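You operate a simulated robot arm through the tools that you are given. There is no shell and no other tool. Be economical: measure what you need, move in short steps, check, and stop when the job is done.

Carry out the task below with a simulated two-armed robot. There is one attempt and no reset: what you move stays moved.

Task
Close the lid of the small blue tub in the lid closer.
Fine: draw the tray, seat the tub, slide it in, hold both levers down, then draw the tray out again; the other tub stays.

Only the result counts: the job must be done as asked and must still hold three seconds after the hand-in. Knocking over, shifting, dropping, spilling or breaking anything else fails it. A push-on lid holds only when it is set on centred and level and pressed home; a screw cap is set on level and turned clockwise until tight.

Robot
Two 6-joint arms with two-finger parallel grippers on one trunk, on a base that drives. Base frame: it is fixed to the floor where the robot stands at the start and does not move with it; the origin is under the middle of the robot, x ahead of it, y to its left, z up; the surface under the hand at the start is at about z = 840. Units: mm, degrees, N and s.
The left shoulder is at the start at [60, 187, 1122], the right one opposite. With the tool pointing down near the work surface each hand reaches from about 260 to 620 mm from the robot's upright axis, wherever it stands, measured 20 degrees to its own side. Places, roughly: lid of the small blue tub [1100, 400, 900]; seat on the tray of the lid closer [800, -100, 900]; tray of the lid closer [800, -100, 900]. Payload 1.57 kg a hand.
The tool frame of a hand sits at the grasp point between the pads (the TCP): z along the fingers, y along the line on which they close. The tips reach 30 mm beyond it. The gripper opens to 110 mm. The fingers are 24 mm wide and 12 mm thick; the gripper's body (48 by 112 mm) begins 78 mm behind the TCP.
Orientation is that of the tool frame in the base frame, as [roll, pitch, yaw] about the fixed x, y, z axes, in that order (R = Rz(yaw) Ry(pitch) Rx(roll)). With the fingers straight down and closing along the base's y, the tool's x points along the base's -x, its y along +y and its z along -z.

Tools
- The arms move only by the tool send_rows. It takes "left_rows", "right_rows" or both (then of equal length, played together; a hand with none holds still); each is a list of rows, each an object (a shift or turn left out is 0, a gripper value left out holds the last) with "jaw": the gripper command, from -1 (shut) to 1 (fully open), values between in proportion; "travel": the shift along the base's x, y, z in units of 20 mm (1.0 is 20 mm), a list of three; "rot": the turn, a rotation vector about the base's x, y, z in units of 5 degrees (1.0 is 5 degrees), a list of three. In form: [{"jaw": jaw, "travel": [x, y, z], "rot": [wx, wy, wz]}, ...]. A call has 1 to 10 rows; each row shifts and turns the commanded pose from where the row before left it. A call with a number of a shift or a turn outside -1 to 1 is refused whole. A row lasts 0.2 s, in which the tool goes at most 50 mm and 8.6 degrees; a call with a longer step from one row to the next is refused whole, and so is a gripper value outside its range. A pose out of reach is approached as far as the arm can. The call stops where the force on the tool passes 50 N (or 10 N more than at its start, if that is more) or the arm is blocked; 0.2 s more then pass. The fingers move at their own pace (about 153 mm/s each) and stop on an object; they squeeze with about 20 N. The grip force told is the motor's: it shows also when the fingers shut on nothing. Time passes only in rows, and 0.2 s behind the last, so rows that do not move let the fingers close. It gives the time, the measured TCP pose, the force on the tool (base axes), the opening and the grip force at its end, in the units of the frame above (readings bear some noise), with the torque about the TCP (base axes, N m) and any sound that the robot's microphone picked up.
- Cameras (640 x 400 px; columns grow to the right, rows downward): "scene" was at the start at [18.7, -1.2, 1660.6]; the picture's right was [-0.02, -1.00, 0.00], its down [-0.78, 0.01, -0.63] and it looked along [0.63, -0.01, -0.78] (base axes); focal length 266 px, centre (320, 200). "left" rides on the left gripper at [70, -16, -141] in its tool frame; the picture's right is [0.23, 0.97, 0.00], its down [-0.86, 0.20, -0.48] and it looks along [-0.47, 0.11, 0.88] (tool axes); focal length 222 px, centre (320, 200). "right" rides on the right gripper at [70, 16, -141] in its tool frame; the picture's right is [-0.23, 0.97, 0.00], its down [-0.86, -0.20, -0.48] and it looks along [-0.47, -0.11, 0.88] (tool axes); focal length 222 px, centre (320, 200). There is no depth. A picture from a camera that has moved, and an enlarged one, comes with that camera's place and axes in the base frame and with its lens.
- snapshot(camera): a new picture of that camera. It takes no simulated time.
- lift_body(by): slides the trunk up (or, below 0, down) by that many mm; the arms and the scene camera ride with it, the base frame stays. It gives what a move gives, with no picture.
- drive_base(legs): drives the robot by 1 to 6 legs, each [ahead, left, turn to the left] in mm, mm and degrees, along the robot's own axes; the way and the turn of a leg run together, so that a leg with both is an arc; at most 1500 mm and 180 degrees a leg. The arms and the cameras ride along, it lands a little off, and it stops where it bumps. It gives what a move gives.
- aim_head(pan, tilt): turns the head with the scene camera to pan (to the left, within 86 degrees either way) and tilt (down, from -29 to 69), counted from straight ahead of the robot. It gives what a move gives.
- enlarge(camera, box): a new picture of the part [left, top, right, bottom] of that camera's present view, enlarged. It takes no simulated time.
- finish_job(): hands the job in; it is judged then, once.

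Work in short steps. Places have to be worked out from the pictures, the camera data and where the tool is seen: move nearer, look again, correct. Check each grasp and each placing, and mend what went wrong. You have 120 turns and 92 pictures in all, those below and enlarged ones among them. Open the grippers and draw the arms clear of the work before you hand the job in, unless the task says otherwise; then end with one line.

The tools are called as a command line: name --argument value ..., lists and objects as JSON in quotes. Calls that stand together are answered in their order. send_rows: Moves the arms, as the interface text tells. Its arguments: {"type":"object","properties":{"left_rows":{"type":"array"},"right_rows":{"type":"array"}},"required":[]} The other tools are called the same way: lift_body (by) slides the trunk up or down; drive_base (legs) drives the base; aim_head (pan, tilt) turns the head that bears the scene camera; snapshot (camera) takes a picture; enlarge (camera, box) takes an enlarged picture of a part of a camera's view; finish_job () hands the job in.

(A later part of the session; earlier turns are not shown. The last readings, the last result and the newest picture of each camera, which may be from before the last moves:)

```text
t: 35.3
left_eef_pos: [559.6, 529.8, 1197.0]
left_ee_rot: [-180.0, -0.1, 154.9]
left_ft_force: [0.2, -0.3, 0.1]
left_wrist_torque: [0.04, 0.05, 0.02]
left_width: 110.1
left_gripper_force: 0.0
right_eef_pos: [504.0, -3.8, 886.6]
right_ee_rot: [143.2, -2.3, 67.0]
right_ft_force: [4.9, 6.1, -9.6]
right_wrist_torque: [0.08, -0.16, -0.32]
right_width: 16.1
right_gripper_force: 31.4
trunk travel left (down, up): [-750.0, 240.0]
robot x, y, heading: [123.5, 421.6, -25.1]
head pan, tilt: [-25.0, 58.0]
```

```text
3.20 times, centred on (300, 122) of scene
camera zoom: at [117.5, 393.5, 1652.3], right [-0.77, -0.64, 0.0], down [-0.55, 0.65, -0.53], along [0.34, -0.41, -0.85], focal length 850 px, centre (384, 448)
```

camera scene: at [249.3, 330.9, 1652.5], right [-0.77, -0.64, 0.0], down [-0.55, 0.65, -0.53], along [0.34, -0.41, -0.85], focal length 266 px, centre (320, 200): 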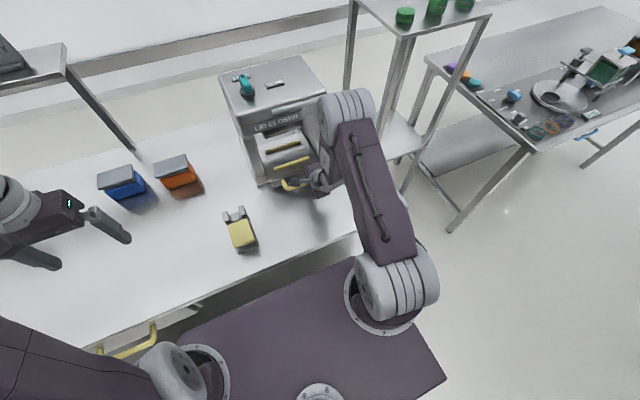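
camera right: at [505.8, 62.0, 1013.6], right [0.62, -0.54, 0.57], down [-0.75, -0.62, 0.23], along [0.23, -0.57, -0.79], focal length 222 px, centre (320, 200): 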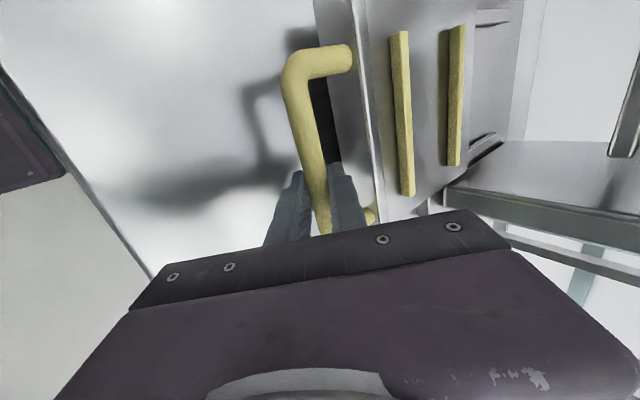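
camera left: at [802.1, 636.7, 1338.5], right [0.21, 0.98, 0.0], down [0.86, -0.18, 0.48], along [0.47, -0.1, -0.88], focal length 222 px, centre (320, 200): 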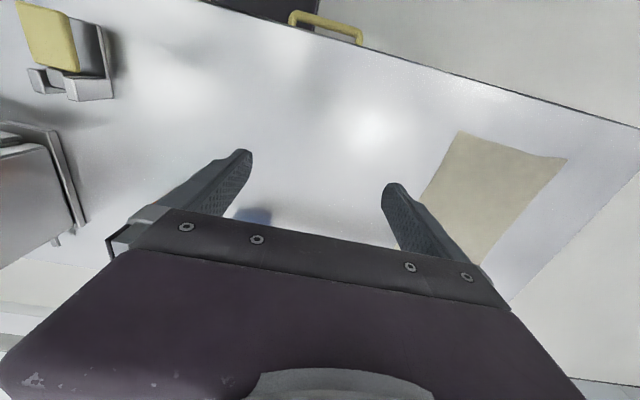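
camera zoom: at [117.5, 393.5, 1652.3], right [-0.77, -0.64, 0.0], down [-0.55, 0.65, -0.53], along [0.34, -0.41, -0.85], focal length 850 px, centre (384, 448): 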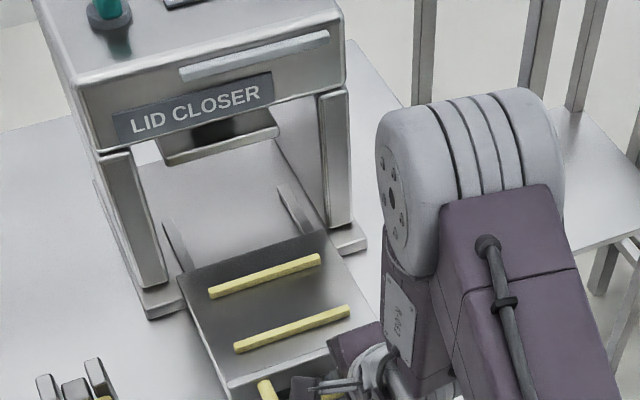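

The tray is out about 205 mm, the seat fully clear of the machine. I release the bar and withdraw along the tool axis.

send_rows --right_rows '[{"jaw": -0.45}, {"jaw": -0.45}, {"travel": [-0.5, 0.24, 0.75]}, {"travel": [-0.54, 0.25, 0.8]}, {"travel": [-0.54, 0.25, 0.8]}, {"travel": [-0.54, 0.25, 0.8]}, {"travel": [-0.54, 0.25, 0.8]}, {"travel": [-0.54, 0.25, 0.8]}]'

snapshot --camera "right"

```text
t: 37.1
left_eef_pos: [557.3, 529.9, 1197.8]
left_ee_rot: [-180.0, 0.1, 155.1]
left_ft_force: [-0.4, 0.5, -0.2]
left_wrist_torque: [0.0, -0.03, 0.03]
left_width: 109.6
left_gripper_force: 0.1
right_eef_pos: [436.7, 27.2, 985.5]
right_ee_rot: [143.0, -2.5, 67.0]
right_ft_force: [0.0, 0.0, 1.1]
right_wrist_torque: [0.02, 0.0, 0.02]
right_width: 30.2
right_gripper_force: 0.0
trunk travel left (down, up): [-750.0, 240.0]
robot x, y, heading: [118.6, 424.4, -24.8]
head pan, tilt: [-25.0, 58.0]
```

```text
57 pictures are left
camera right: at [394.7, 113.5, 1110.7], right [0.62, -0.54, 0.58], down [-0.75, -0.62, 0.23], along [0.24, -0.57, -0.79], focal length 222 px, centre (320, 200)
```

right: 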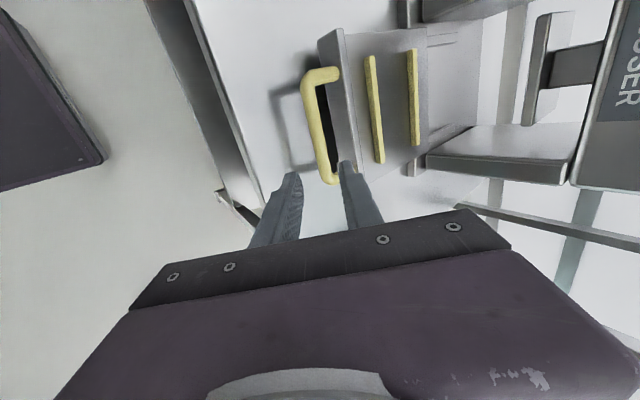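

Released cleanly. I raise the right hand and drive in front of the tub (left 400, ahead ~330).

send_rows --right_rows '[{"travel": [-0.3, 0.15, 1]}, {"travel": [-0.3, 0.15, 1]}, {"travel": [-0.3, 0.15, 1]}, {"travel": [0, 0, 1]}, {"travel": [0, 0, 1]}, {"travel": [0, 0, 1]}, {"travel": [0, 0, 1]}, {"travel": [0, 0, 1]}, {"travel": [0, 0, 1]}, {"travel": [0, 0, 1]}]'

drive_base --legs '[[0, 400, 0], [330, 0, 0]]'

aim_head --pan 0 --tilt 62

snapshot --camera "scene"

```text
t: 39.3
left_eef_pos: [556.5, 530.1, 1198.8]
left_ee_rot: [179.9, 0.1, 154.9]
left_ft_force: [0.1, -0.5, 1.1]
left_wrist_torque: [-0.05, 0.02, -0.01]
left_width: 110.1
left_gripper_force: 0.0
right_eef_pos: [418.8, 36.0, 1183.8]
right_ee_rot: [143.1, -2.4, 67.0]
right_ft_force: [0.6, 0.1, 1.1]
right_wrist_torque: [0.02, -0.02, 0.0]
right_width: 30.3
right_gripper_force: 0.0
trunk travel left (down, up): [-750.0, 240.0]
robot x, y, heading: [119.9, 422.6, -24.8]
head pan, tilt: [-25.0, 58.0]
```

```text
t: 43.6
left_eef_pos: [1026.3, 752.9, 1198.7]
left_ee_rot: [-179.9, 0.1, 155.0]
left_ft_force: [-0.1, -0.1, 0.0]
left_wrist_torque: [0.04, -0.01, -0.03]
left_width: 110.3
left_gripper_force: 0.1
right_eef_pos: [887.2, 257.0, 1185.3]
right_ee_rot: [142.9, -2.4, 66.9]
right_ft_force: [-0.1, -0.1, -0.5]
right_wrist_torque: [-0.01, 0.0, -0.03]
right_width: 30.1
right_gripper_force: 0.1
trunk travel left (down, up): [-750.0, 240.0]
robot x, y, heading: [590.5, 646.4, -25.4]
head pan, tilt: [-25.0, 58.0]
```

```text
t: 44.5
left_eef_pos: [1027.9, 752.6, 1197.8]
left_ee_rot: [-180.0, 0.0, 154.9]
left_ft_force: [0.8, -0.1, -0.2]
left_wrist_torque: [0.0, -0.03, 0.01]
left_width: 110.0
left_gripper_force: 0.0
right_eef_pos: [887.2, 256.8, 1183.7]
right_ee_rot: [143.1, -2.5, 66.9]
right_ft_force: [0.3, 0.3, 0.5]
right_wrist_torque: [0.02, -0.02, 0.02]
right_width: 30.2
right_gripper_force: 0.0
trunk travel left (down, up): [-750.0, 240.0]
robot x, y, heading: [590.3, 642.8, -25.1]
head pan, tilt: [0.0, 62.0]
```

```text
56 pictures are left
camera scene: at [596.7, 642.7, 1647.5], right [-0.42, -0.91, 0.0], down [-0.8, 0.38, -0.47], along [0.43, -0.2, -0.88], focal length 266 px, centre (320, 200)
```

scene: 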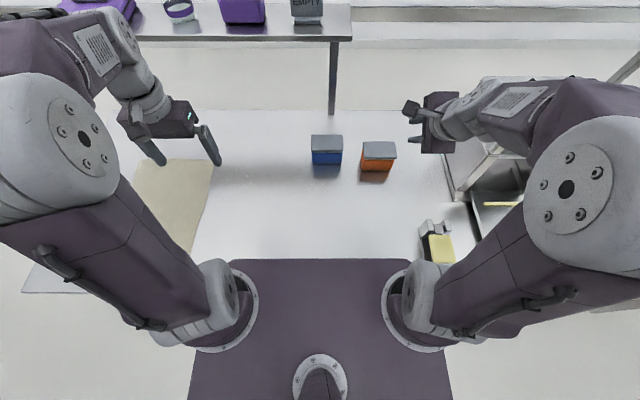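

Tub estimate: body z 840–915, centre (1140,362), long side along the table. I drive 70 mm ahead and turn the left hand so that it will come from the left, closing front/back, tilted ~30° above horizontal.

drive_base --legs '[[65, 0, 0]]'

send_rows --left_rows '[{"rot": [0, 0, 1]}, {"rot": [0, 0, 1]}, {"rot": [0, 0, 1]}, {"rot": [0, 0, 1]}, {"rot": [0, 0, 1]}, {"rot": [0, 0, 1]}, {"rot": [0, 0, 1]}, {"rot": [0, 0, 1]}, {"rot": [0, 0, 1]}]'

send_rows --left_rows '[{"rot": [0, 0, 1]}, {"rot": [0, 0, 1]}, {"rot": [0, 0, 1]}, {"rot": [0, 0, 1]}, {"rot": [0, 0, 1]}, {"rot": [0, 0, 1]}, {"rot": [0, 0, 1]}, {"rot": [0, 0, 1]}, {"rot": [0, 0, 1]}]'

```text
t: 45.5
left_eef_pos: [1081.1, 726.6, 1200.7]
left_ee_rot: [-180.0, 0.3, 154.8]
left_ft_force: [0.1, 0.8, 0.2]
left_wrist_torque: [0.02, -0.02, -0.02]
left_width: 110.3
left_gripper_force: 0.1
right_eef_pos: [943.7, 233.6, 1184.6]
right_ee_rot: [142.8, -2.4, 66.9]
right_ft_force: [-0.5, 0.2, 0.6]
right_wrist_torque: [-0.01, -0.01, -0.01]
right_width: 30.0
right_gripper_force: 0.1
trunk travel left (down, up): [-750.0, 240.0]
robot x, y, heading: [648.6, 614.4, -25.0]
head pan, tilt: [0.0, 62.0]
```

```text
t: 47.5
left_eef_pos: [1087.0, 725.8, 1199.1]
left_ee_rot: [180.0, 0.0, -160.0]
left_ft_force: [0.0, 0.2, -0.3]
left_wrist_torque: [-0.04, 0.03, 0.0]
left_width: 109.9
left_gripper_force: 0.1
right_eef_pos: [947.2, 230.8, 1184.2]
right_ee_rot: [143.0, -2.4, 66.9]
right_ft_force: [0.0, -0.2, -0.4]
right_wrist_torque: [-0.02, 0.01, 0.0]
right_width: 30.4
right_gripper_force: 0.0
trunk travel left (down, up): [-750.0, 240.0]
robot x, y, heading: [643.7, 615.7, -25.0]
head pan, tilt: [0.0, 62.0]
```

```text
t: 49.5
left_eef_pos: [1085.2, 724.2, 1198.0]
left_ee_rot: [180.0, 0.1, -115.0]
left_ft_force: [-0.6, -0.3, 0.2]
left_wrist_torque: [-0.01, 0.0, 0.03]
left_width: 110.0
left_gripper_force: 0.0
right_eef_pos: [946.8, 230.8, 1185.3]
right_ee_rot: [143.1, -2.4, 66.9]
right_ft_force: [-0.1, 0.1, -0.1]
right_wrist_torque: [0.0, -0.03, 0.02]
right_width: 30.3
right_gripper_force: 0.1
trunk travel left (down, up): [-750.0, 240.0]
robot x, y, heading: [650.7, 618.8, -25.2]
head pan, tilt: [0.0, 62.0]
```

Yaw done. Now tilt 60° about -n while moving the TCP toward the tub side.

send_rows --left_rows '[{"travel": [-0.25, -0.54, -0.1], "rot": [-0.906, 0.423, 0]}, {"travel": [-0.25, -0.54, -0.1], "rot": [-0.906, 0.423, 0]}, {"travel": [-0.25, -0.54, -0.1], "rot": [-0.906, 0.423, 0]}, {"travel": [-0.25, -0.54, -0.1], "rot": [-0.906, 0.423, 0]}, {"travel": [-0.25, -0.54, -0.1], "rot": [-0.906, 0.423, 0]}, {"travel": [-0.25, -0.54, -0.1], "rot": [-0.906, 0.423, 0]}]'

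send_rows --left_rows '[{"travel": [-0.25, -0.54, -0.3], "rot": [-0.906, 0.423, 0]}, {"travel": [-0.25, -0.54, -0.3], "rot": [-0.906, 0.423, 0]}, {"travel": [-0.25, -0.54, -0.3], "rot": [-0.906, 0.423, 0]}, {"travel": [-0.25, -0.54, -0.3], "rot": [-0.906, 0.423, 0]}, {"travel": [-0.25, -0.54, -0.3], "rot": [-0.906, 0.423, 0]}, {"travel": [-0.25, -0.54, -0.3], "rot": [-0.906, 0.423, 0]}]'

snapshot --camera "scene"

```text
t: 50.9
left_eef_pos: [1055.3, 660.7, 1185.8]
left_ee_rot: [179.9, -30.0, -115.1]
left_ft_force: [0.7, 0.2, -0.8]
left_wrist_torque: [-0.04, -0.01, -0.03]
left_width: 110.1
left_gripper_force: 0.0
right_eef_pos: [945.6, 231.2, 1182.5]
right_ee_rot: [143.1, -2.3, 67.0]
right_ft_force: [-0.7, -0.3, -0.1]
right_wrist_torque: [-0.03, -0.02, -0.01]
right_width: 30.2
right_gripper_force: 0.0
trunk travel left (down, up): [-750.0, 240.0]
robot x, y, heading: [649.7, 616.6, -24.7]
head pan, tilt: [0.0, 62.0]
```

```text
t: 52.2
left_eef_pos: [1026.7, 596.3, 1150.4]
left_ee_rot: [-179.7, -60.0, -115.2]
left_ft_force: [0.3, 0.7, -1.1]
left_wrist_torque: [-0.01, -0.02, 0.02]
left_width: 110.0
left_gripper_force: 0.0
right_eef_pos: [946.1, 231.3, 1183.1]
right_ee_rot: [143.1, -2.4, 66.9]
right_ft_force: [-1.0, 0.9, 0.7]
right_wrist_torque: [0.02, 0.01, 0.02]
right_width: 30.1
right_gripper_force: 0.0
trunk travel left (down, up): [-750.0, 240.0]
robot x, y, heading: [650.1, 619.6, -25.1]
head pan, tilt: [0.0, 62.0]
```

```text
55 pictures are left
camera scene: at [655.4, 615.7, 1647.5], right [-0.42, -0.91, 0.0], down [-0.8, 0.37, -0.47], along [0.42, -0.2, -0.88], focal length 266 px, centre (320, 200)
```

scene: 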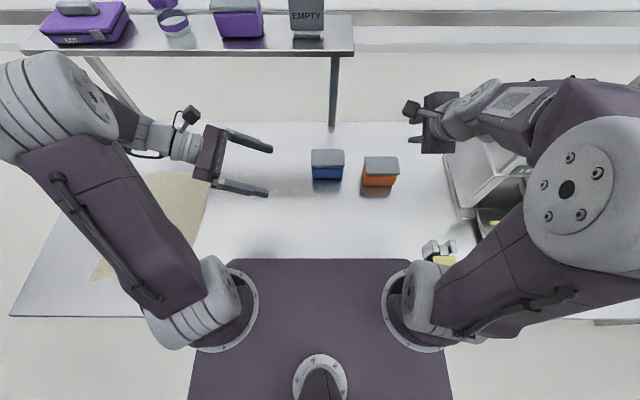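

All reachable. I move the hand to the left end of the tub at a safe height.

send_rows --left_rows '[{"travel": [0.85, -0.56, -0.8]}, {"travel": [0.85, -0.56, -0.8]}, {"travel": [0.85, -0.56, -0.8]}, {"travel": [0.85, -0.56, -0.8]}, {"travel": [0.85, -0.56, -0.8]}, {"travel": [0.85, -0.56, -0.8]}, {"travel": [0.85, -0.56, -0.8]}, {"travel": [0.85, -0.56, -0.8]}, {"travel": [0.85, -0.56, -0.8]}, {"travel": [0.85, -0.56, -0.8]}]'

enlarge --camera "scene" --box '[200, 100, 400, 225]'

snapshot --camera "left"

```text
t: 54.5
left_eef_pos: [1195.9, 484.6, 989.0]
left_ee_rot: [179.9, -60.0, -115.0]
left_ft_force: [0.1, 0.1, -0.6]
left_wrist_torque: [0.0, -0.01, 0.03]
left_width: 110.0
left_gripper_force: 0.1
right_eef_pos: [947.6, 230.5, 1183.1]
right_ee_rot: [143.1, -2.3, 66.9]
right_ft_force: [0.3, 0.2, 0.3]
right_wrist_torque: [-0.01, 0.01, -0.03]
right_width: 30.3
right_gripper_force: 0.0
trunk travel left (down, up): [-750.0, 240.0]
robot x, y, heading: [648.5, 613.6, -25.0]
head pan, tilt: [0.0, 62.0]
```

```text
3.20 times, centred on (300, 162) of scene
camera zoom: at [656.0, 615.3, 1647.6], right [-0.42, -0.91, 0.0], down [-0.8, 0.37, -0.47], along [0.42, -0.2, -0.88], focal length 850 px, centre (384, 320)
```

zoom: 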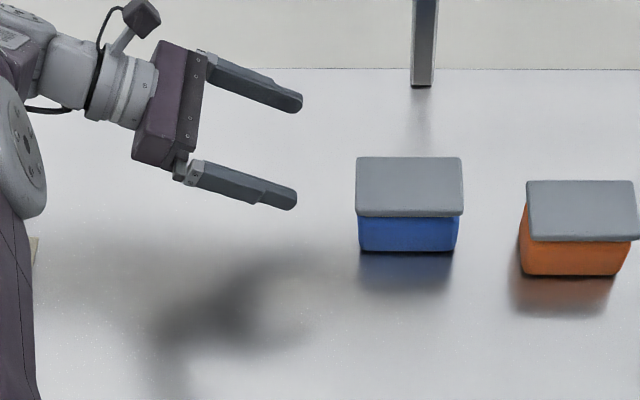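

```text
53 pictures are left
camera left: at [1246.9, 556.5, 1119.5], right [-0.93, 0.31, 0.2], down [0.18, 0.85, -0.5], along [-0.32, -0.43, -0.84], focal length 222 px, centre (320, 200)
```

left: 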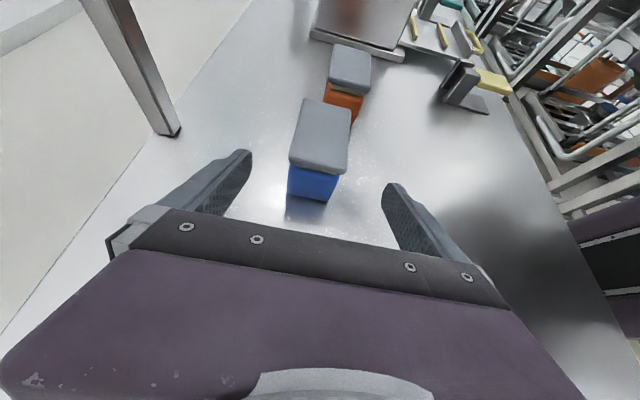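

The wrist view confirms the tub: bottom 61 mm deep centred n≈878, left end t≈860; the hand is already aligned in n. I lower it to z≈873.

send_rows --left_rows '[{"travel": [0, 0, -1]}, {"travel": [0, 0, -1]}, {"travel": [0, 0, -1]}, {"travel": [0, 0, -1]}, {"travel": [0, 0, -1]}, {"travel": [0, 0, -0.75]}]'

snapshot --camera "left"

enlarge --camera "scene" --box '[200, 100, 400, 225]'

```text
t: 55.9
left_eef_pos: [1178.5, 488.7, 878.4]
left_ee_rot: [-179.8, -59.9, -115.2]
left_ft_force: [-0.2, 1.2, -0.2]
left_wrist_torque: [0.0, -0.02, 0.02]
left_width: 109.9
left_gripper_force: 0.0
left hand out of reach, approached as far as the arm can: row 4, 5, 6
right_eef_pos: [946.0, 230.9, 1184.4]
right_ee_rot: [143.2, -2.4, 66.9]
right_ft_force: [0.2, -0.1, 0.2]
right_wrist_torque: [0.02, 0.02, 0.0]
right_width: 30.5
right_gripper_force: 0.0
trunk travel left (down, up): [-750.0, 240.0]
robot x, y, heading: [651.1, 618.5, -25.0]
head pan, tilt: [0.0, 62.0]
```

```text
52 pictures are left
camera left: at [1230.0, 560.4, 1008.4], right [-0.93, 0.31, 0.2], down [0.18, 0.85, -0.5], along [-0.32, -0.43, -0.84], focal length 222 px, centre (320, 200)
```

left: 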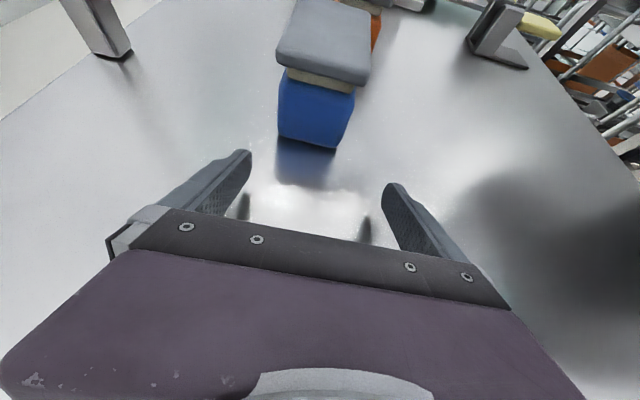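

```text
3.20 times, centred on (300, 162) of scene
camera zoom: at [654.8, 615.8, 1647.5], right [-0.42, -0.91, 0.0], down [-0.8, 0.37, -0.47], along [0.43, -0.2, -0.88], focal length 850 px, centre (384, 320)
```

zoom: 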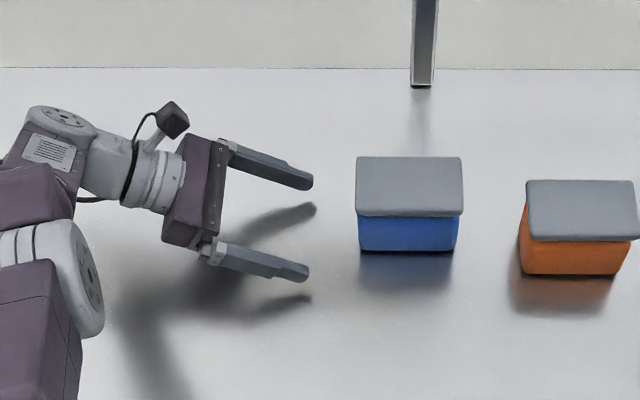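

At the arm's limit; I raise the hand 80 mm and lower the trunk 80 mm to gain reach.

send_rows --left_rows '[{"travel": [0, 0, 1]}, {"travel": [0, 0, 1]}, {"travel": [0, 0, 1]}, {"travel": [0, 0, 1]}]'

lift_body --by -80

```text
t: 56.9
left_eef_pos: [1177.8, 487.9, 957.8]
left_ee_rot: [-179.9, -59.8, -115.0]
left_ft_force: [-1.0, 0.1, 0.0]
left_wrist_torque: [-0.04, 0.02, 0.01]
left_width: 110.3
left_gripper_force: 0.1
right_eef_pos: [946.4, 230.2, 1182.9]
right_ee_rot: [143.0, -2.4, 67.0]
right_ft_force: [-0.3, 0.2, 0.3]
right_wrist_torque: [0.01, 0.02, 0.05]
right_width: 30.2
right_gripper_force: 0.1
trunk travel left (down, up): [-750.0, 240.0]
robot x, y, heading: [648.0, 611.9, -24.9]
head pan, tilt: [0.0, 62.0]
```

```text
t: 58.0
left_eef_pos: [1178.6, 489.1, 878.9]
left_ee_rot: [-179.9, -59.9, -115.2]
left_ft_force: [0.2, -0.2, 0.1]
left_wrist_torque: [0.01, -0.03, 0.0]
left_width: 110.1
left_gripper_force: 0.1
right_eef_pos: [946.5, 232.1, 1104.3]
right_ee_rot: [143.0, -2.4, 66.8]
right_ft_force: [0.2, -0.2, 0.0]
right_wrist_torque: [0.0, 0.01, 0.01]
right_width: 30.1
right_gripper_force: 0.0
trunk travel left (down, up): [-670.0, 320.0]
robot x, y, heading: [650.3, 618.5, -24.9]
head pan, tilt: [0.0, 62.0]
```

Now align n (+17 mm), and slide in halfway.

send_rows --left_rows '[{"travel": [0.77, -0.36, -0.2]}, {"travel": [-0.41, -0.87, 0]}, {"travel": [-0.41, -0.87, 0]}, {"travel": [-0.41, -0.87, 0]}]'

snapshot --camera "left"

enlarge --camera "scene" --box '[240, 110, 360, 185]'

```text
t: 59.0
left_eef_pos: [1168.7, 428.5, 874.6]
left_ee_rot: [-179.9, -59.9, -115.1]
left_ft_force: [0.2, 0.0, 0.2]
left_wrist_torque: [-0.03, -0.01, 0.01]
left_width: 110.1
left_gripper_force: 0.0
right_eef_pos: [946.6, 230.9, 1104.1]
right_ee_rot: [143.0, -2.5, 67.0]
right_ft_force: [-0.8, -0.4, 0.1]
right_wrist_torque: [0.03, -0.03, 0.0]
right_width: 30.5
right_gripper_force: 0.0
trunk travel left (down, up): [-670.0, 320.0]
robot x, y, heading: [647.6, 616.8, -24.8]
head pan, tilt: [0.0, 62.0]
```

```text
50 pictures are left
camera left: at [1220.1, 501.0, 1004.0], right [-0.93, 0.31, 0.2], down [0.18, 0.85, -0.5], along [-0.32, -0.43, -0.84], focal length 222 px, centre (320, 200)
```

left: 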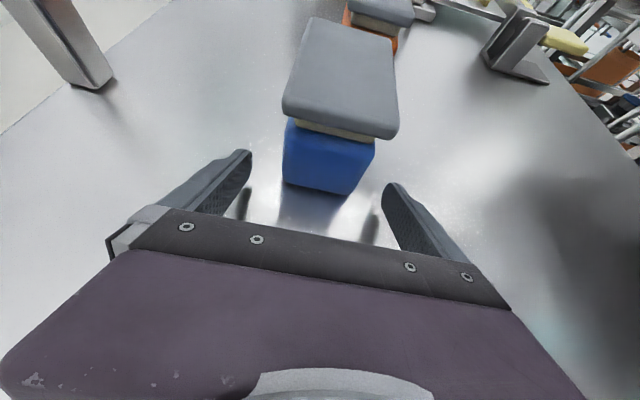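

```text
5.33 times, centred on (300, 148) of scene
camera zoom: at [654.7, 615.1, 1567.5], right [-0.42, -0.91, 0.0], down [-0.8, 0.37, -0.47], along [0.43, -0.2, -0.88], focal length 1417 px, centre (427, 480)
```

zoom: 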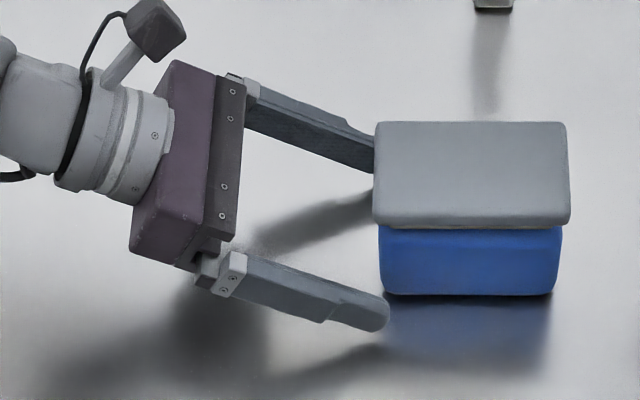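

Fingers flank the tub below the lid. I go in the remaining ~55 mm.

send_rows --left_rows '[{"travel": [-0.41, -0.87, 0]}, {"travel": [-0.41, -0.87, 0]}, {"travel": [-0.38, -0.81, 0]}]'

snapshot --camera "left"

enlarge --camera "scene" --box '[240, 110, 360, 185]'

```text
t: 59.8
left_eef_pos: [1145.8, 378.0, 873.7]
left_ee_rot: [-180.0, -59.9, -115.1]
left_ft_force: [-0.2, 0.0, -0.3]
left_wrist_torque: [0.02, -0.01, 0.02]
left_width: 110.0
left_gripper_force: 0.1
right_eef_pos: [946.6, 230.7, 1103.0]
right_ee_rot: [143.0, -2.4, 66.9]
right_ft_force: [-0.8, 0.4, 0.1]
right_wrist_torque: [0.0, -0.04, -0.05]
right_width: 30.3
right_gripper_force: 0.0
trunk travel left (down, up): [-670.0, 320.0]
robot x, y, heading: [653.7, 619.9, -24.9]
head pan, tilt: [0.0, 62.0]
```

```text
48 pictures are left
camera left: at [1196.4, 450.5, 1004.1], right [-0.93, 0.31, 0.2], down [0.18, 0.85, -0.5], along [-0.32, -0.43, -0.84], focal length 222 px, centre (320, 200)
```

left: 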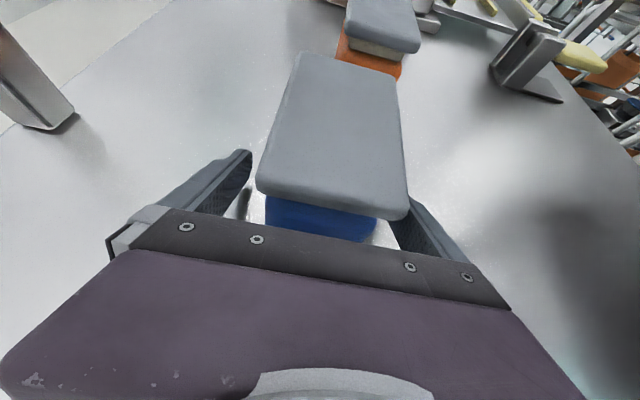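

```text
5.33 times, centred on (300, 148) of scene
camera zoom: at [654.5, 615.3, 1567.5], right [-0.42, -0.91, 0.0], down [-0.8, 0.37, -0.47], along [0.43, -0.2, -0.88], focal length 1417 px, centre (427, 480)
```

zoom: 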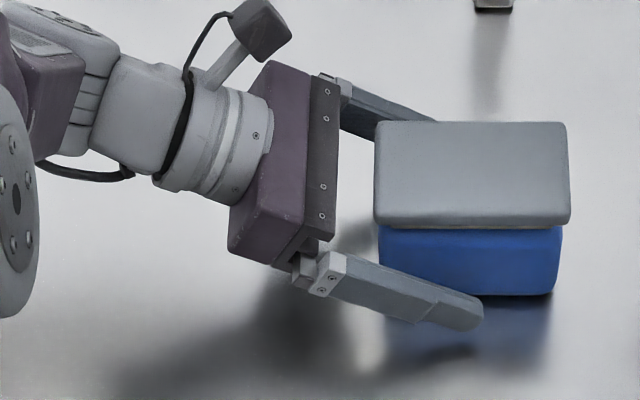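

Position looks right. Close the left gripper.

send_rows --left_rows '[{"jaw": 0.4}, {"jaw": 0.1}, {"jaw": -1}, {"jaw": -1}]'

snapshot --camera "left"

enlarge --camera "scene" --box '[240, 110, 360, 185]'

```text
t: 60.8
left_eef_pos: [1145.4, 378.9, 873.3]
left_ee_rot: [-179.9, -60.0, -115.1]
left_ft_force: [-2.5, 0.7, -0.4]
left_wrist_torque: [-0.09, 0.22, -0.09]
left_width: 67.9
left_gripper_force: 20.1
right_eef_pos: [947.2, 230.6, 1104.1]
right_ee_rot: [143.0, -2.4, 66.8]
right_ft_force: [-0.2, -0.6, 0.1]
right_wrist_torque: [-0.02, 0.0, -0.03]
right_width: 30.3
right_gripper_force: 0.1
trunk travel left (down, up): [-670.0, 320.0]
robot x, y, heading: [646.9, 616.9, -25.2]
head pan, tilt: [0.0, 62.0]
```

```text
46 pictures are left
camera left: at [1196.3, 450.8, 1004.0], right [-0.93, 0.31, 0.2], down [0.18, 0.85, -0.5], along [-0.32, -0.43, -0.84], focal length 222 px, centre (320, 200)
```

left: 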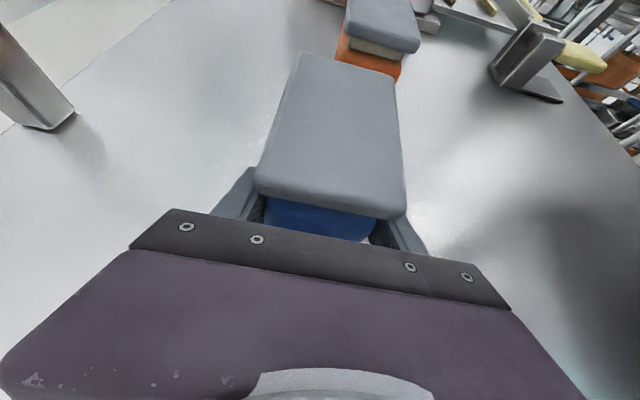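

```text
5.33 times, centred on (300, 148) of scene
camera zoom: at [654.6, 615.7, 1567.5], right [-0.42, -0.91, 0.0], down [-0.8, 0.37, -0.47], along [0.43, -0.2, -0.88], focal length 1417 px, centre (427, 480)
```

zoom: 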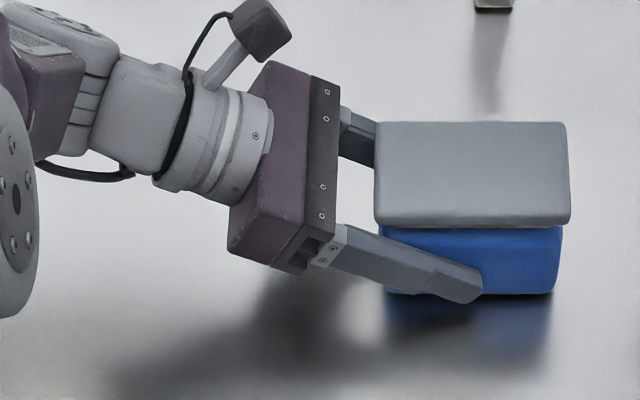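

Gripped at 68 mm width. Lift slowly and check that the tub hangs level with its lid.

send_rows --left_rows '[{"travel": [0, 0, 0.2]}, {"travel": [0, 0, 0.3]}, {"travel": [0, 0, 0.4]}, {"travel": [0, 0, 0.6]}]'

enlarge --camera "scene" --box '[240, 110, 360, 185]'

```text
t: 61.8
left_eef_pos: [1147.2, 378.7, 903.5]
left_ee_rot: [-179.9, -59.9, -115.1]
left_ft_force: [-0.1, -0.5, -3.0]
left_wrist_torque: [0.03, -0.03, -0.03]
left_width: 67.7
left_gripper_force: 19.8
right_eef_pos: [945.8, 231.5, 1102.7]
right_ee_rot: [143.0, -2.5, 66.8]
right_ft_force: [-0.9, -0.5, -0.5]
right_wrist_torque: [-0.01, 0.01, 0.0]
right_width: 30.1
right_gripper_force: 0.2
trunk travel left (down, up): [-670.0, 320.0]
robot x, y, heading: [647.0, 616.9, -25.1]
head pan, tilt: [0.0, 62.0]
```

```text
5.33 times, centred on (300, 148) of scene
camera zoom: at [654.8, 615.4, 1567.5], right [-0.42, -0.91, 0.0], down [-0.8, 0.37, -0.47], along [0.43, -0.2, -0.88], focal length 1417 px, centre (427, 480)
```

zoom: 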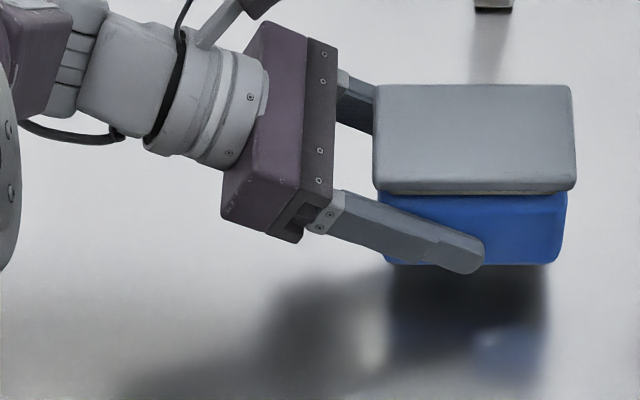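

Tub lifted level, about 0.3 kg. I raise the trunk 80 mm, then back off and slide right to bring the tub above the tray (seat near n=612, t=231).

lift_body --by 80

drive_base --legs '[[-260, 0, 0]]'

snapshot --camera "scene"

```text
t: 63.0
left_eef_pos: [1145.7, 377.7, 984.5]
left_ee_rot: [-180.0, -60.0, -115.1]
left_ft_force: [0.4, -0.1, -2.9]
left_wrist_torque: [0.04, -0.06, 0.0]
left_width: 68.0
left_gripper_force: 19.9
right_eef_pos: [946.7, 230.7, 1182.9]
right_ee_rot: [143.0, -2.5, 66.9]
right_ft_force: [0.0, 1.3, -0.2]
right_wrist_torque: [0.01, -0.02, 0.02]
right_width: 30.4
right_gripper_force: 0.1
trunk travel left (down, up): [-750.0, 240.0]
robot x, y, heading: [645.3, 614.2, -25.0]
head pan, tilt: [0.0, 62.0]
```

```text
t: 64.8
left_eef_pos: [912.6, 486.6, 983.8]
left_ee_rot: [179.8, -59.9, -115.0]
left_ft_force: [-0.1, -0.9, -3.2]
left_wrist_torque: [0.05, -0.01, 0.0]
left_width: 67.8
left_gripper_force: 19.7
right_eef_pos: [713.3, 339.5, 1183.6]
right_ee_rot: [143.1, -2.5, 66.9]
right_ft_force: [-0.2, -0.3, -0.1]
right_wrist_torque: [0.01, -0.02, -0.01]
right_width: 30.2
right_gripper_force: 0.1
trunk travel left (down, up): [-750.0, 240.0]
robot x, y, heading: [413.2, 731.5, -25.1]
head pan, tilt: [0.0, 62.0]
```

```text
43 pictures are left
camera scene: at [422.0, 724.5, 1647.5], right [-0.42, -0.91, 0.0], down [-0.8, 0.37, -0.47], along [0.42, -0.2, -0.88], focal length 266 px, centre (320, 200)
```

scene: 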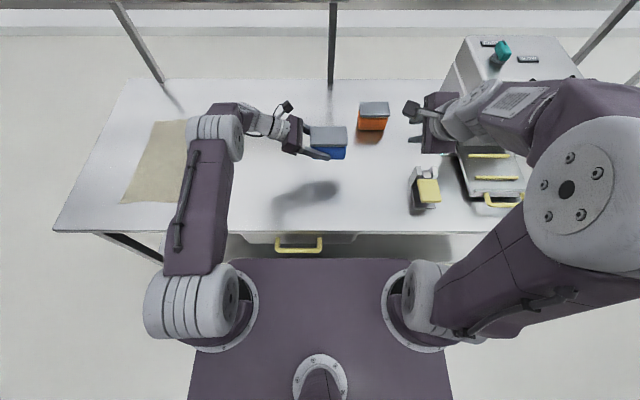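

Steady. Slide right 520 mm, then look.

drive_base --legs '[[0, -520, 0]]'

snapshot --camera "scene"

snapshot --camera "left"

```text
t: 67.9
left_eef_pos: [690.6, 16.4, 984.6]
left_ee_rot: [-179.9, -59.9, -115.2]
left_ft_force: [0.5, 0.4, -2.8]
left_wrist_torque: [0.05, -0.03, -0.02]
left_width: 67.9
left_gripper_force: 20.4
right_eef_pos: [491.3, -130.2, 1183.4]
right_ee_rot: [143.0, -2.4, 67.0]
right_ft_force: [0.4, 0.2, -0.9]
right_wrist_torque: [0.02, -0.03, 0.0]
right_width: 30.2
right_gripper_force: 0.1
trunk travel left (down, up): [-750.0, 240.0]
robot x, y, heading: [192.9, 255.6, -25.2]
head pan, tilt: [0.0, 62.0]
```

```text
42 pictures are left
camera scene: at [200.2, 254.4, 1647.5], right [-0.42, -0.91, 0.0], down [-0.8, 0.37, -0.47], along [0.42, -0.2, -0.88], focal length 266 px, centre (320, 200)
```

scene: 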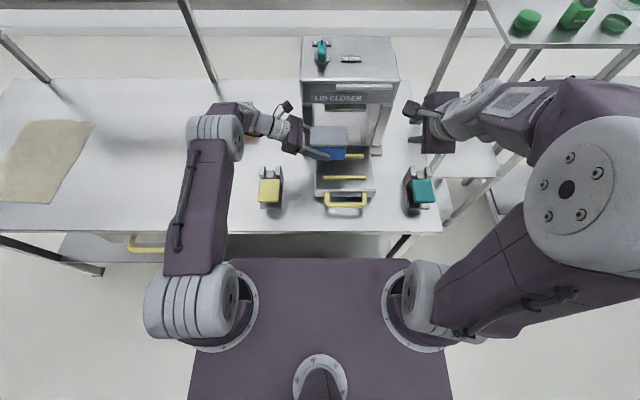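

```text
41 pictures are left
camera left: at [741.5, 88.7, 1113.7], right [-0.93, 0.31, 0.2], down [0.18, 0.85, -0.5], along [-0.32, -0.43, -0.84], focal length 222 px, centre (320, 200)
```

left: 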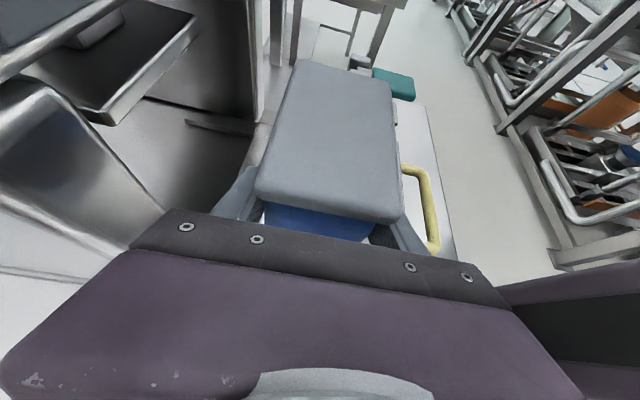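

Tub is beside the tray. I zoom in to locate the ribs precisely.

enlarge --camera "scene" --box '[280, 120, 400, 195]'

enlarge --camera "scene" --box '[240, 120, 460, 258]'

```text
5.33 times, centred on (340, 158) of scene
camera zoom: at [200.2, 254.4, 1647.5], right [-0.42, -0.91, 0.0], down [-0.8, 0.37, -0.47], along [0.42, -0.2, -0.88], focal length 1417 px, centre (213, 427)
```

zoom: 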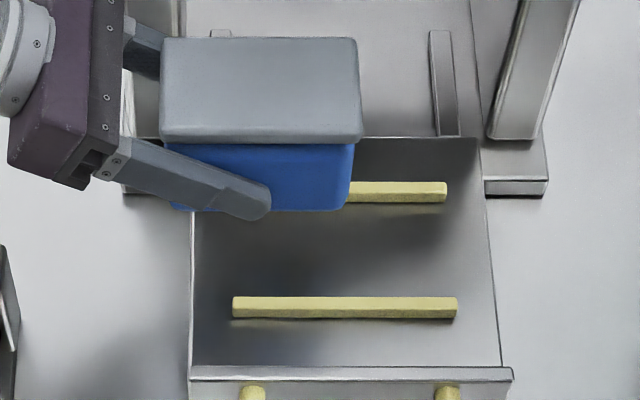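

```text
2.90 times, centred on (350, 189) of scene
camera zoom: at [200.2, 254.4, 1647.5], right [-0.42, -0.91, 0.0], down [-0.8, 0.37, -0.47], along [0.42, -0.2, -0.88], focal length 770 px, centre (233, 232)
```

zoom: 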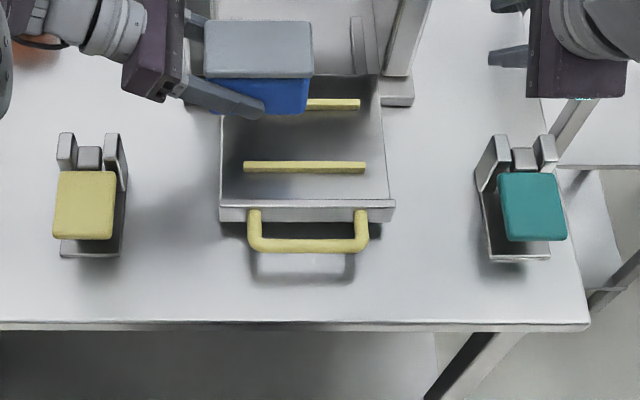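

Seat centre about n=613, t=231. I move the tub over it and lower partway.

send_rows --left_rows '[{"travel": [-0.52, -0.83, 0]}, {"travel": [-0.52, -0.83, 0]}, {"travel": [-0.51, -0.82, 0]}, {"travel": [0, 0, -0.8]}, {"travel": [0, 0, -0.8]}, {"travel": [0, 0, -0.6]}]'

enlarge --camera "scene" --box '[280, 120, 400, 195]'

```text
t: 69.3
left_eef_pos: [659.1, -34.0, 940.8]
left_ee_rot: [-180.0, -59.9, -115.1]
left_ft_force: [0.4, 0.2, -3.6]
left_wrist_torque: [0.04, -0.01, -0.03]
left_width: 67.8
left_gripper_force: 19.4
right_eef_pos: [490.6, -130.8, 1182.6]
right_ee_rot: [143.0, -2.4, 66.9]
right_ft_force: [-0.3, 0.6, -0.8]
right_wrist_torque: [0.01, 0.02, -0.01]
right_width: 30.1
right_gripper_force: 0.1
trunk travel left (down, up): [-750.0, 240.0]
robot x, y, heading: [190.9, 254.1, -25.2]
head pan, tilt: [0.0, 62.0]
```

```text
5.33 times, centred on (340, 158) of scene
camera zoom: at [199.7, 253.3, 1647.5], right [-0.42, -0.91, 0.0], down [-0.8, 0.37, -0.47], along [0.42, -0.2, -0.88], focal length 1417 px, centre (213, 427)
```

zoom: 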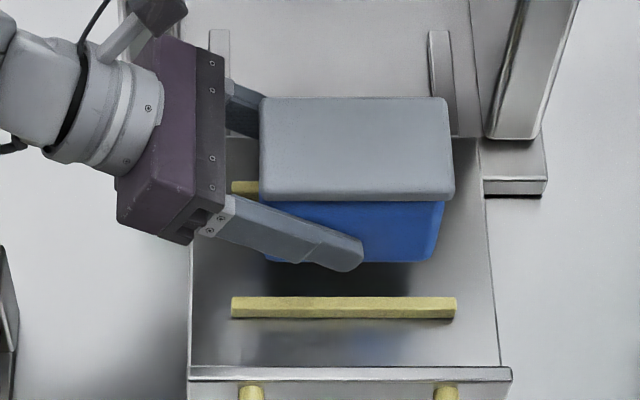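

Tub is roughly centred; I lower a little more to compare bottom edge with the ribs at nearly equal height.

send_rows --left_rows '[{"travel": [0, 0, -0.4]}, {"travel": [0, 0, -0.2]}]'

enlarge --camera "scene" --box '[300, 130, 380, 180]'

```text
t: 69.9
left_eef_pos: [659.0, -32.8, 927.3]
left_ee_rot: [-180.0, -59.9, -115.1]
left_ft_force: [-0.4, -1.0, -2.4]
left_wrist_torque: [0.07, -0.04, 0.01]
left_width: 67.9
left_gripper_force: 20.1
right_eef_pos: [491.2, -130.8, 1184.5]
right_ee_rot: [143.0, -2.4, 66.9]
right_ft_force: [-0.7, -0.3, 1.2]
right_wrist_torque: [0.03, -0.04, -0.02]
right_width: 30.0
right_gripper_force: 0.0
trunk travel left (down, up): [-750.0, 240.0]
robot x, y, heading: [193.1, 261.0, -24.7]
head pan, tilt: [0.0, 62.0]
```

```text
8.00 times, centred on (340, 155) of scene
camera zoom: at [199.8, 253.4, 1647.5], right [-0.42, -0.91, 0.0], down [-0.8, 0.37, -0.47], along [0.42, -0.2, -0.88], focal length 2126 px, centre (160, 560)
```

zoom: 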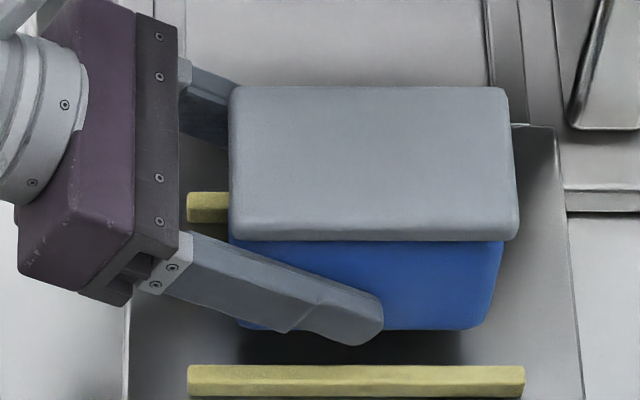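

Gap to the front rib looks right (~11 mm). I nudge 3 mm left and lower gently until the tub touches the tray.

send_rows --left_rows '[{"travel": [0.06, 0.13, -0.25]}, {"travel": [0, 0, -0.2]}]'

enlarge --camera "scene" --box '[300, 130, 380, 180]'

```text
t: 70.5
left_eef_pos: [661.7, -31.4, 918.5]
left_ee_rot: [180.0, -59.8, -115.1]
left_ft_force: [0.1, 0.0, -3.1]
left_wrist_torque: [0.05, -0.07, 0.0]
left_width: 67.9
left_gripper_force: 20.5
right_eef_pos: [490.5, -131.5, 1183.3]
right_ee_rot: [143.1, -2.4, 66.9]
right_ft_force: [0.5, -0.3, -1.0]
right_wrist_torque: [-0.01, 0.01, -0.02]
right_width: 30.4
right_gripper_force: 0.1
trunk travel left (down, up): [-750.0, 240.0]
robot x, y, heading: [192.7, 254.5, -24.9]
head pan, tilt: [0.0, 62.0]
```

```text
8.00 times, centred on (340, 155) of scene
camera zoom: at [199.8, 253.5, 1647.5], right [-0.42, -0.91, 0.0], down [-0.8, 0.37, -0.47], along [0.42, -0.2, -0.88], focal length 2126 px, centre (160, 560)
```

zoom: 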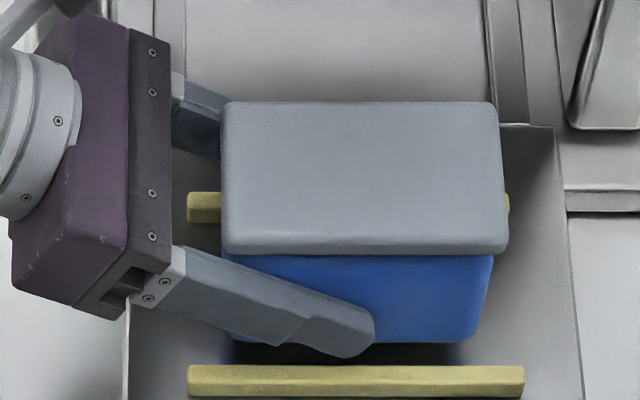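

Centred sideways. Continue down in small steps.

send_rows --left_rows '[{"travel": [0, 0, -0.15]}, {"travel": [0, 0, -0.1]}]'

enlarge --camera "scene" --box '[300, 130, 380, 180]'

```text
t: 71.1
left_eef_pos: [660.5, -31.0, 913.5]
left_ee_rot: [-179.9, -59.8, -115.1]
left_ft_force: [-0.8, 0.3, -3.8]
left_wrist_torque: [0.07, -0.01, 0.05]
left_width: 67.9
left_gripper_force: 20.2
right_eef_pos: [491.3, -132.4, 1184.0]
right_ee_rot: [143.0, -2.5, 66.9]
right_ft_force: [-0.1, -0.6, -0.2]
right_wrist_torque: [0.02, -0.02, 0.0]
right_width: 30.3
right_gripper_force: 0.0
trunk travel left (down, up): [-750.0, 240.0]
robot x, y, heading: [194.4, 256.0, -25.1]
head pan, tilt: [0.0, 62.0]
```

```text
8.00 times, centred on (340, 155) of scene
camera zoom: at [199.8, 253.5, 1647.5], right [-0.42, -0.91, 0.0], down [-0.8, 0.37, -0.47], along [0.42, -0.2, -0.88], focal length 2126 px, centre (160, 560)
```

zoom: 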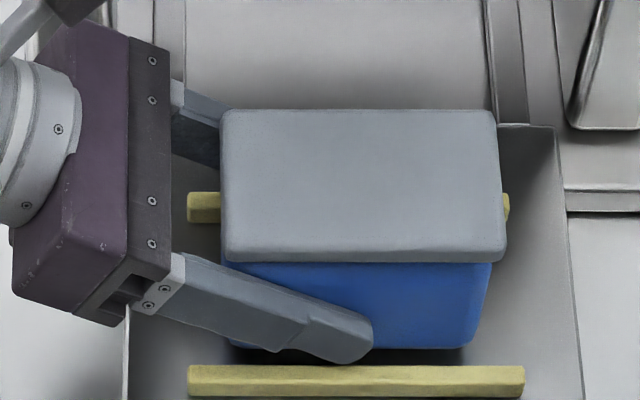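

Still not touching. Fingers may touch the ribs shortly before the tub touches; continue in tiny steps watching force.

send_rows --left_rows '[{"travel": [0, 0, -0.1]}, {"travel": [0, 0, -0.1]}]'

```text
t: 71.7
left_eef_pos: [660.2, -30.3, 909.8]
left_ee_rot: [-180.0, -59.9, -115.1]
left_ft_force: [0.7, -0.3, 0.2]
left_wrist_torque: [0.06, 0.1, -0.04]
left_width: 68.0
left_gripper_force: 19.8
right_eef_pos: [490.7, -131.5, 1182.4]
right_ee_rot: [143.1, -2.5, 66.8]
right_ft_force: [0.9, -0.6, -0.7]
right_wrist_torque: [0.0, -0.03, 0.0]
right_width: 30.1
right_gripper_force: 0.2
trunk travel left (down, up): [-750.0, 240.0]
robot x, y, heading: [191.4, 255.2, -25.2]
head pan, tilt: [0.0, 62.0]
```

Contact: the load has vanished at tub bottom ≈876. I look.

enlarge --camera "scene" --box '[300, 130, 380, 180]'

enlarge --camera "left" --box '[180, 120, 460, 280]'

```text
8.00 times, centred on (340, 155) of scene
camera zoom: at [199.3, 253.9, 1647.6], right [-0.42, -0.91, 0.0], down [-0.8, 0.37, -0.47], along [0.43, -0.2, -0.88], focal length 2126 px, centre (160, 560)
```

zoom: 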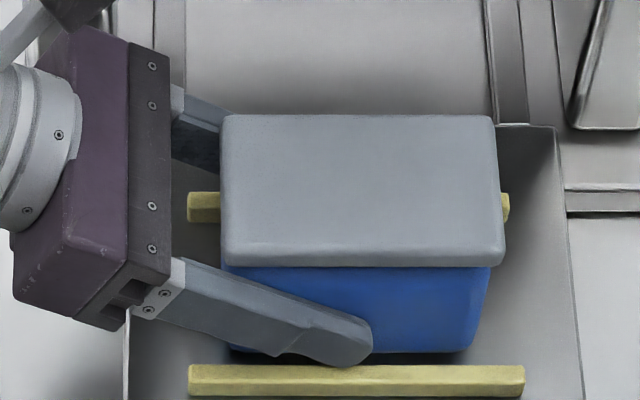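

```text
2.29 times, centred on (320, 200) of left
camera zoom: at [711.3, 41.3, 1040.3], right [-0.93, 0.31, 0.2], down [0.18, 0.85, -0.5], along [-0.32, -0.43, -0.84], focal length 508 px, centre (320, 200)
```

zoom: 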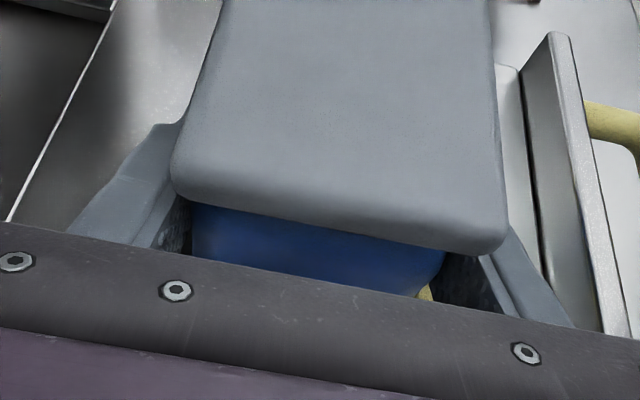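

Tub rests on the tray (≈876). I open gradually.

send_rows --left_rows '[{"jaw": 0.3}, {"jaw": 0.3}, {"jaw": 0.4}, {"jaw": 0.5}]'

enlarge --camera "scene" --box '[300, 130, 380, 180]'

```text
t: 72.7
left_eef_pos: [660.2, -29.5, 910.2]
left_ee_rot: [-179.8, -59.9, -115.3]
left_ft_force: [-0.7, 0.7, 2.9]
left_wrist_torque: [0.02, 0.11, -0.07]
left_width: 73.9
left_gripper_force: 0.1
right_eef_pos: [491.3, -132.2, 1184.0]
right_ee_rot: [143.0, -2.4, 66.9]
right_ft_force: [-0.9, 0.0, 0.6]
right_wrist_torque: [0.0, -0.01, 0.02]
right_width: 30.3
right_gripper_force: 0.0
trunk travel left (down, up): [-750.0, 240.0]
robot x, y, heading: [192.0, 256.5, -24.9]
head pan, tilt: [0.0, 62.0]
```

```text
8.00 times, centred on (340, 155) of scene
camera zoom: at [198.9, 254.2, 1647.5], right [-0.42, -0.91, 0.0], down [-0.8, 0.37, -0.47], along [0.43, -0.2, -0.88], focal length 2126 px, centre (160, 560)
```

zoom: 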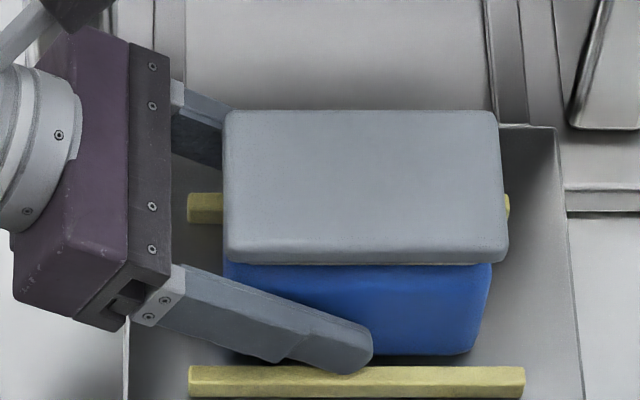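

The lower finger drags on the front rib. I raise 2 mm and open wider.

send_rows --left_rows '[{"travel": [0, 0, 0.12], "jaw": 0.5}, {"jaw": 0.6}, {"jaw": 0.6}]'

enlarge --camera "scene" --box '[300, 130, 380, 180]'

enlarge --camera "left" --box '[180, 100, 460, 275]'

```text
t: 73.5
left_eef_pos: [660.3, -32.2, 913.2]
left_ee_rot: [-179.8, -60.0, -115.2]
left_ft_force: [-0.1, 0.3, -0.4]
left_wrist_torque: [-0.01, 0.05, 0.02]
left_width: 88.0
left_gripper_force: 0.0
right_eef_pos: [491.3, -130.6, 1182.6]
right_ee_rot: [143.0, -2.5, 66.8]
right_ft_force: [-0.3, -0.2, -0.3]
right_wrist_torque: [0.02, 0.01, -0.01]
right_width: 30.3
right_gripper_force: 0.2
trunk travel left (down, up): [-750.0, 240.0]
robot x, y, heading: [193.7, 259.2, -25.3]
head pan, tilt: [0.0, 62.0]
```

```text
8.00 times, centred on (340, 155) of scene
camera zoom: at [199.1, 253.9, 1647.6], right [-0.42, -0.91, 0.0], down [-0.8, 0.37, -0.47], along [0.43, -0.2, -0.88], focal length 2126 px, centre (160, 560)
```

zoom: 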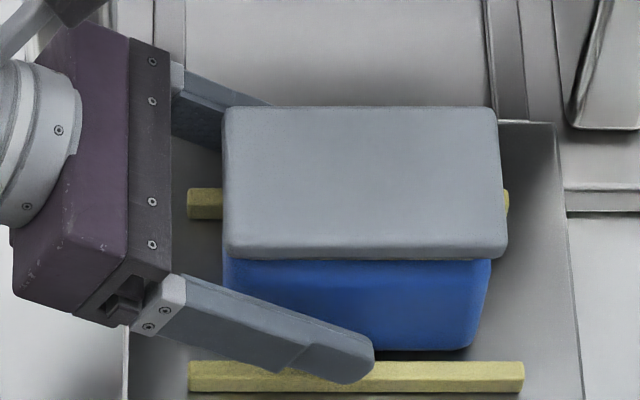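

```text
2.29 times, centred on (320, 188) of left
camera zoom: at [711.2, 41.1, 1043.0], right [-0.93, 0.31, 0.2], down [0.18, 0.85, -0.5], along [-0.32, -0.43, -0.84], focal length 508 px, centre (320, 229)
```

zoom: 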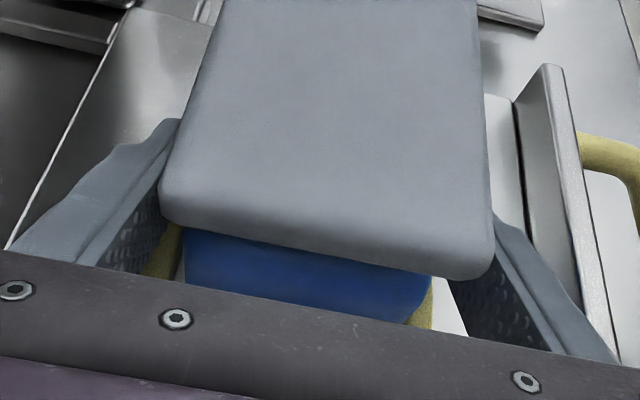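

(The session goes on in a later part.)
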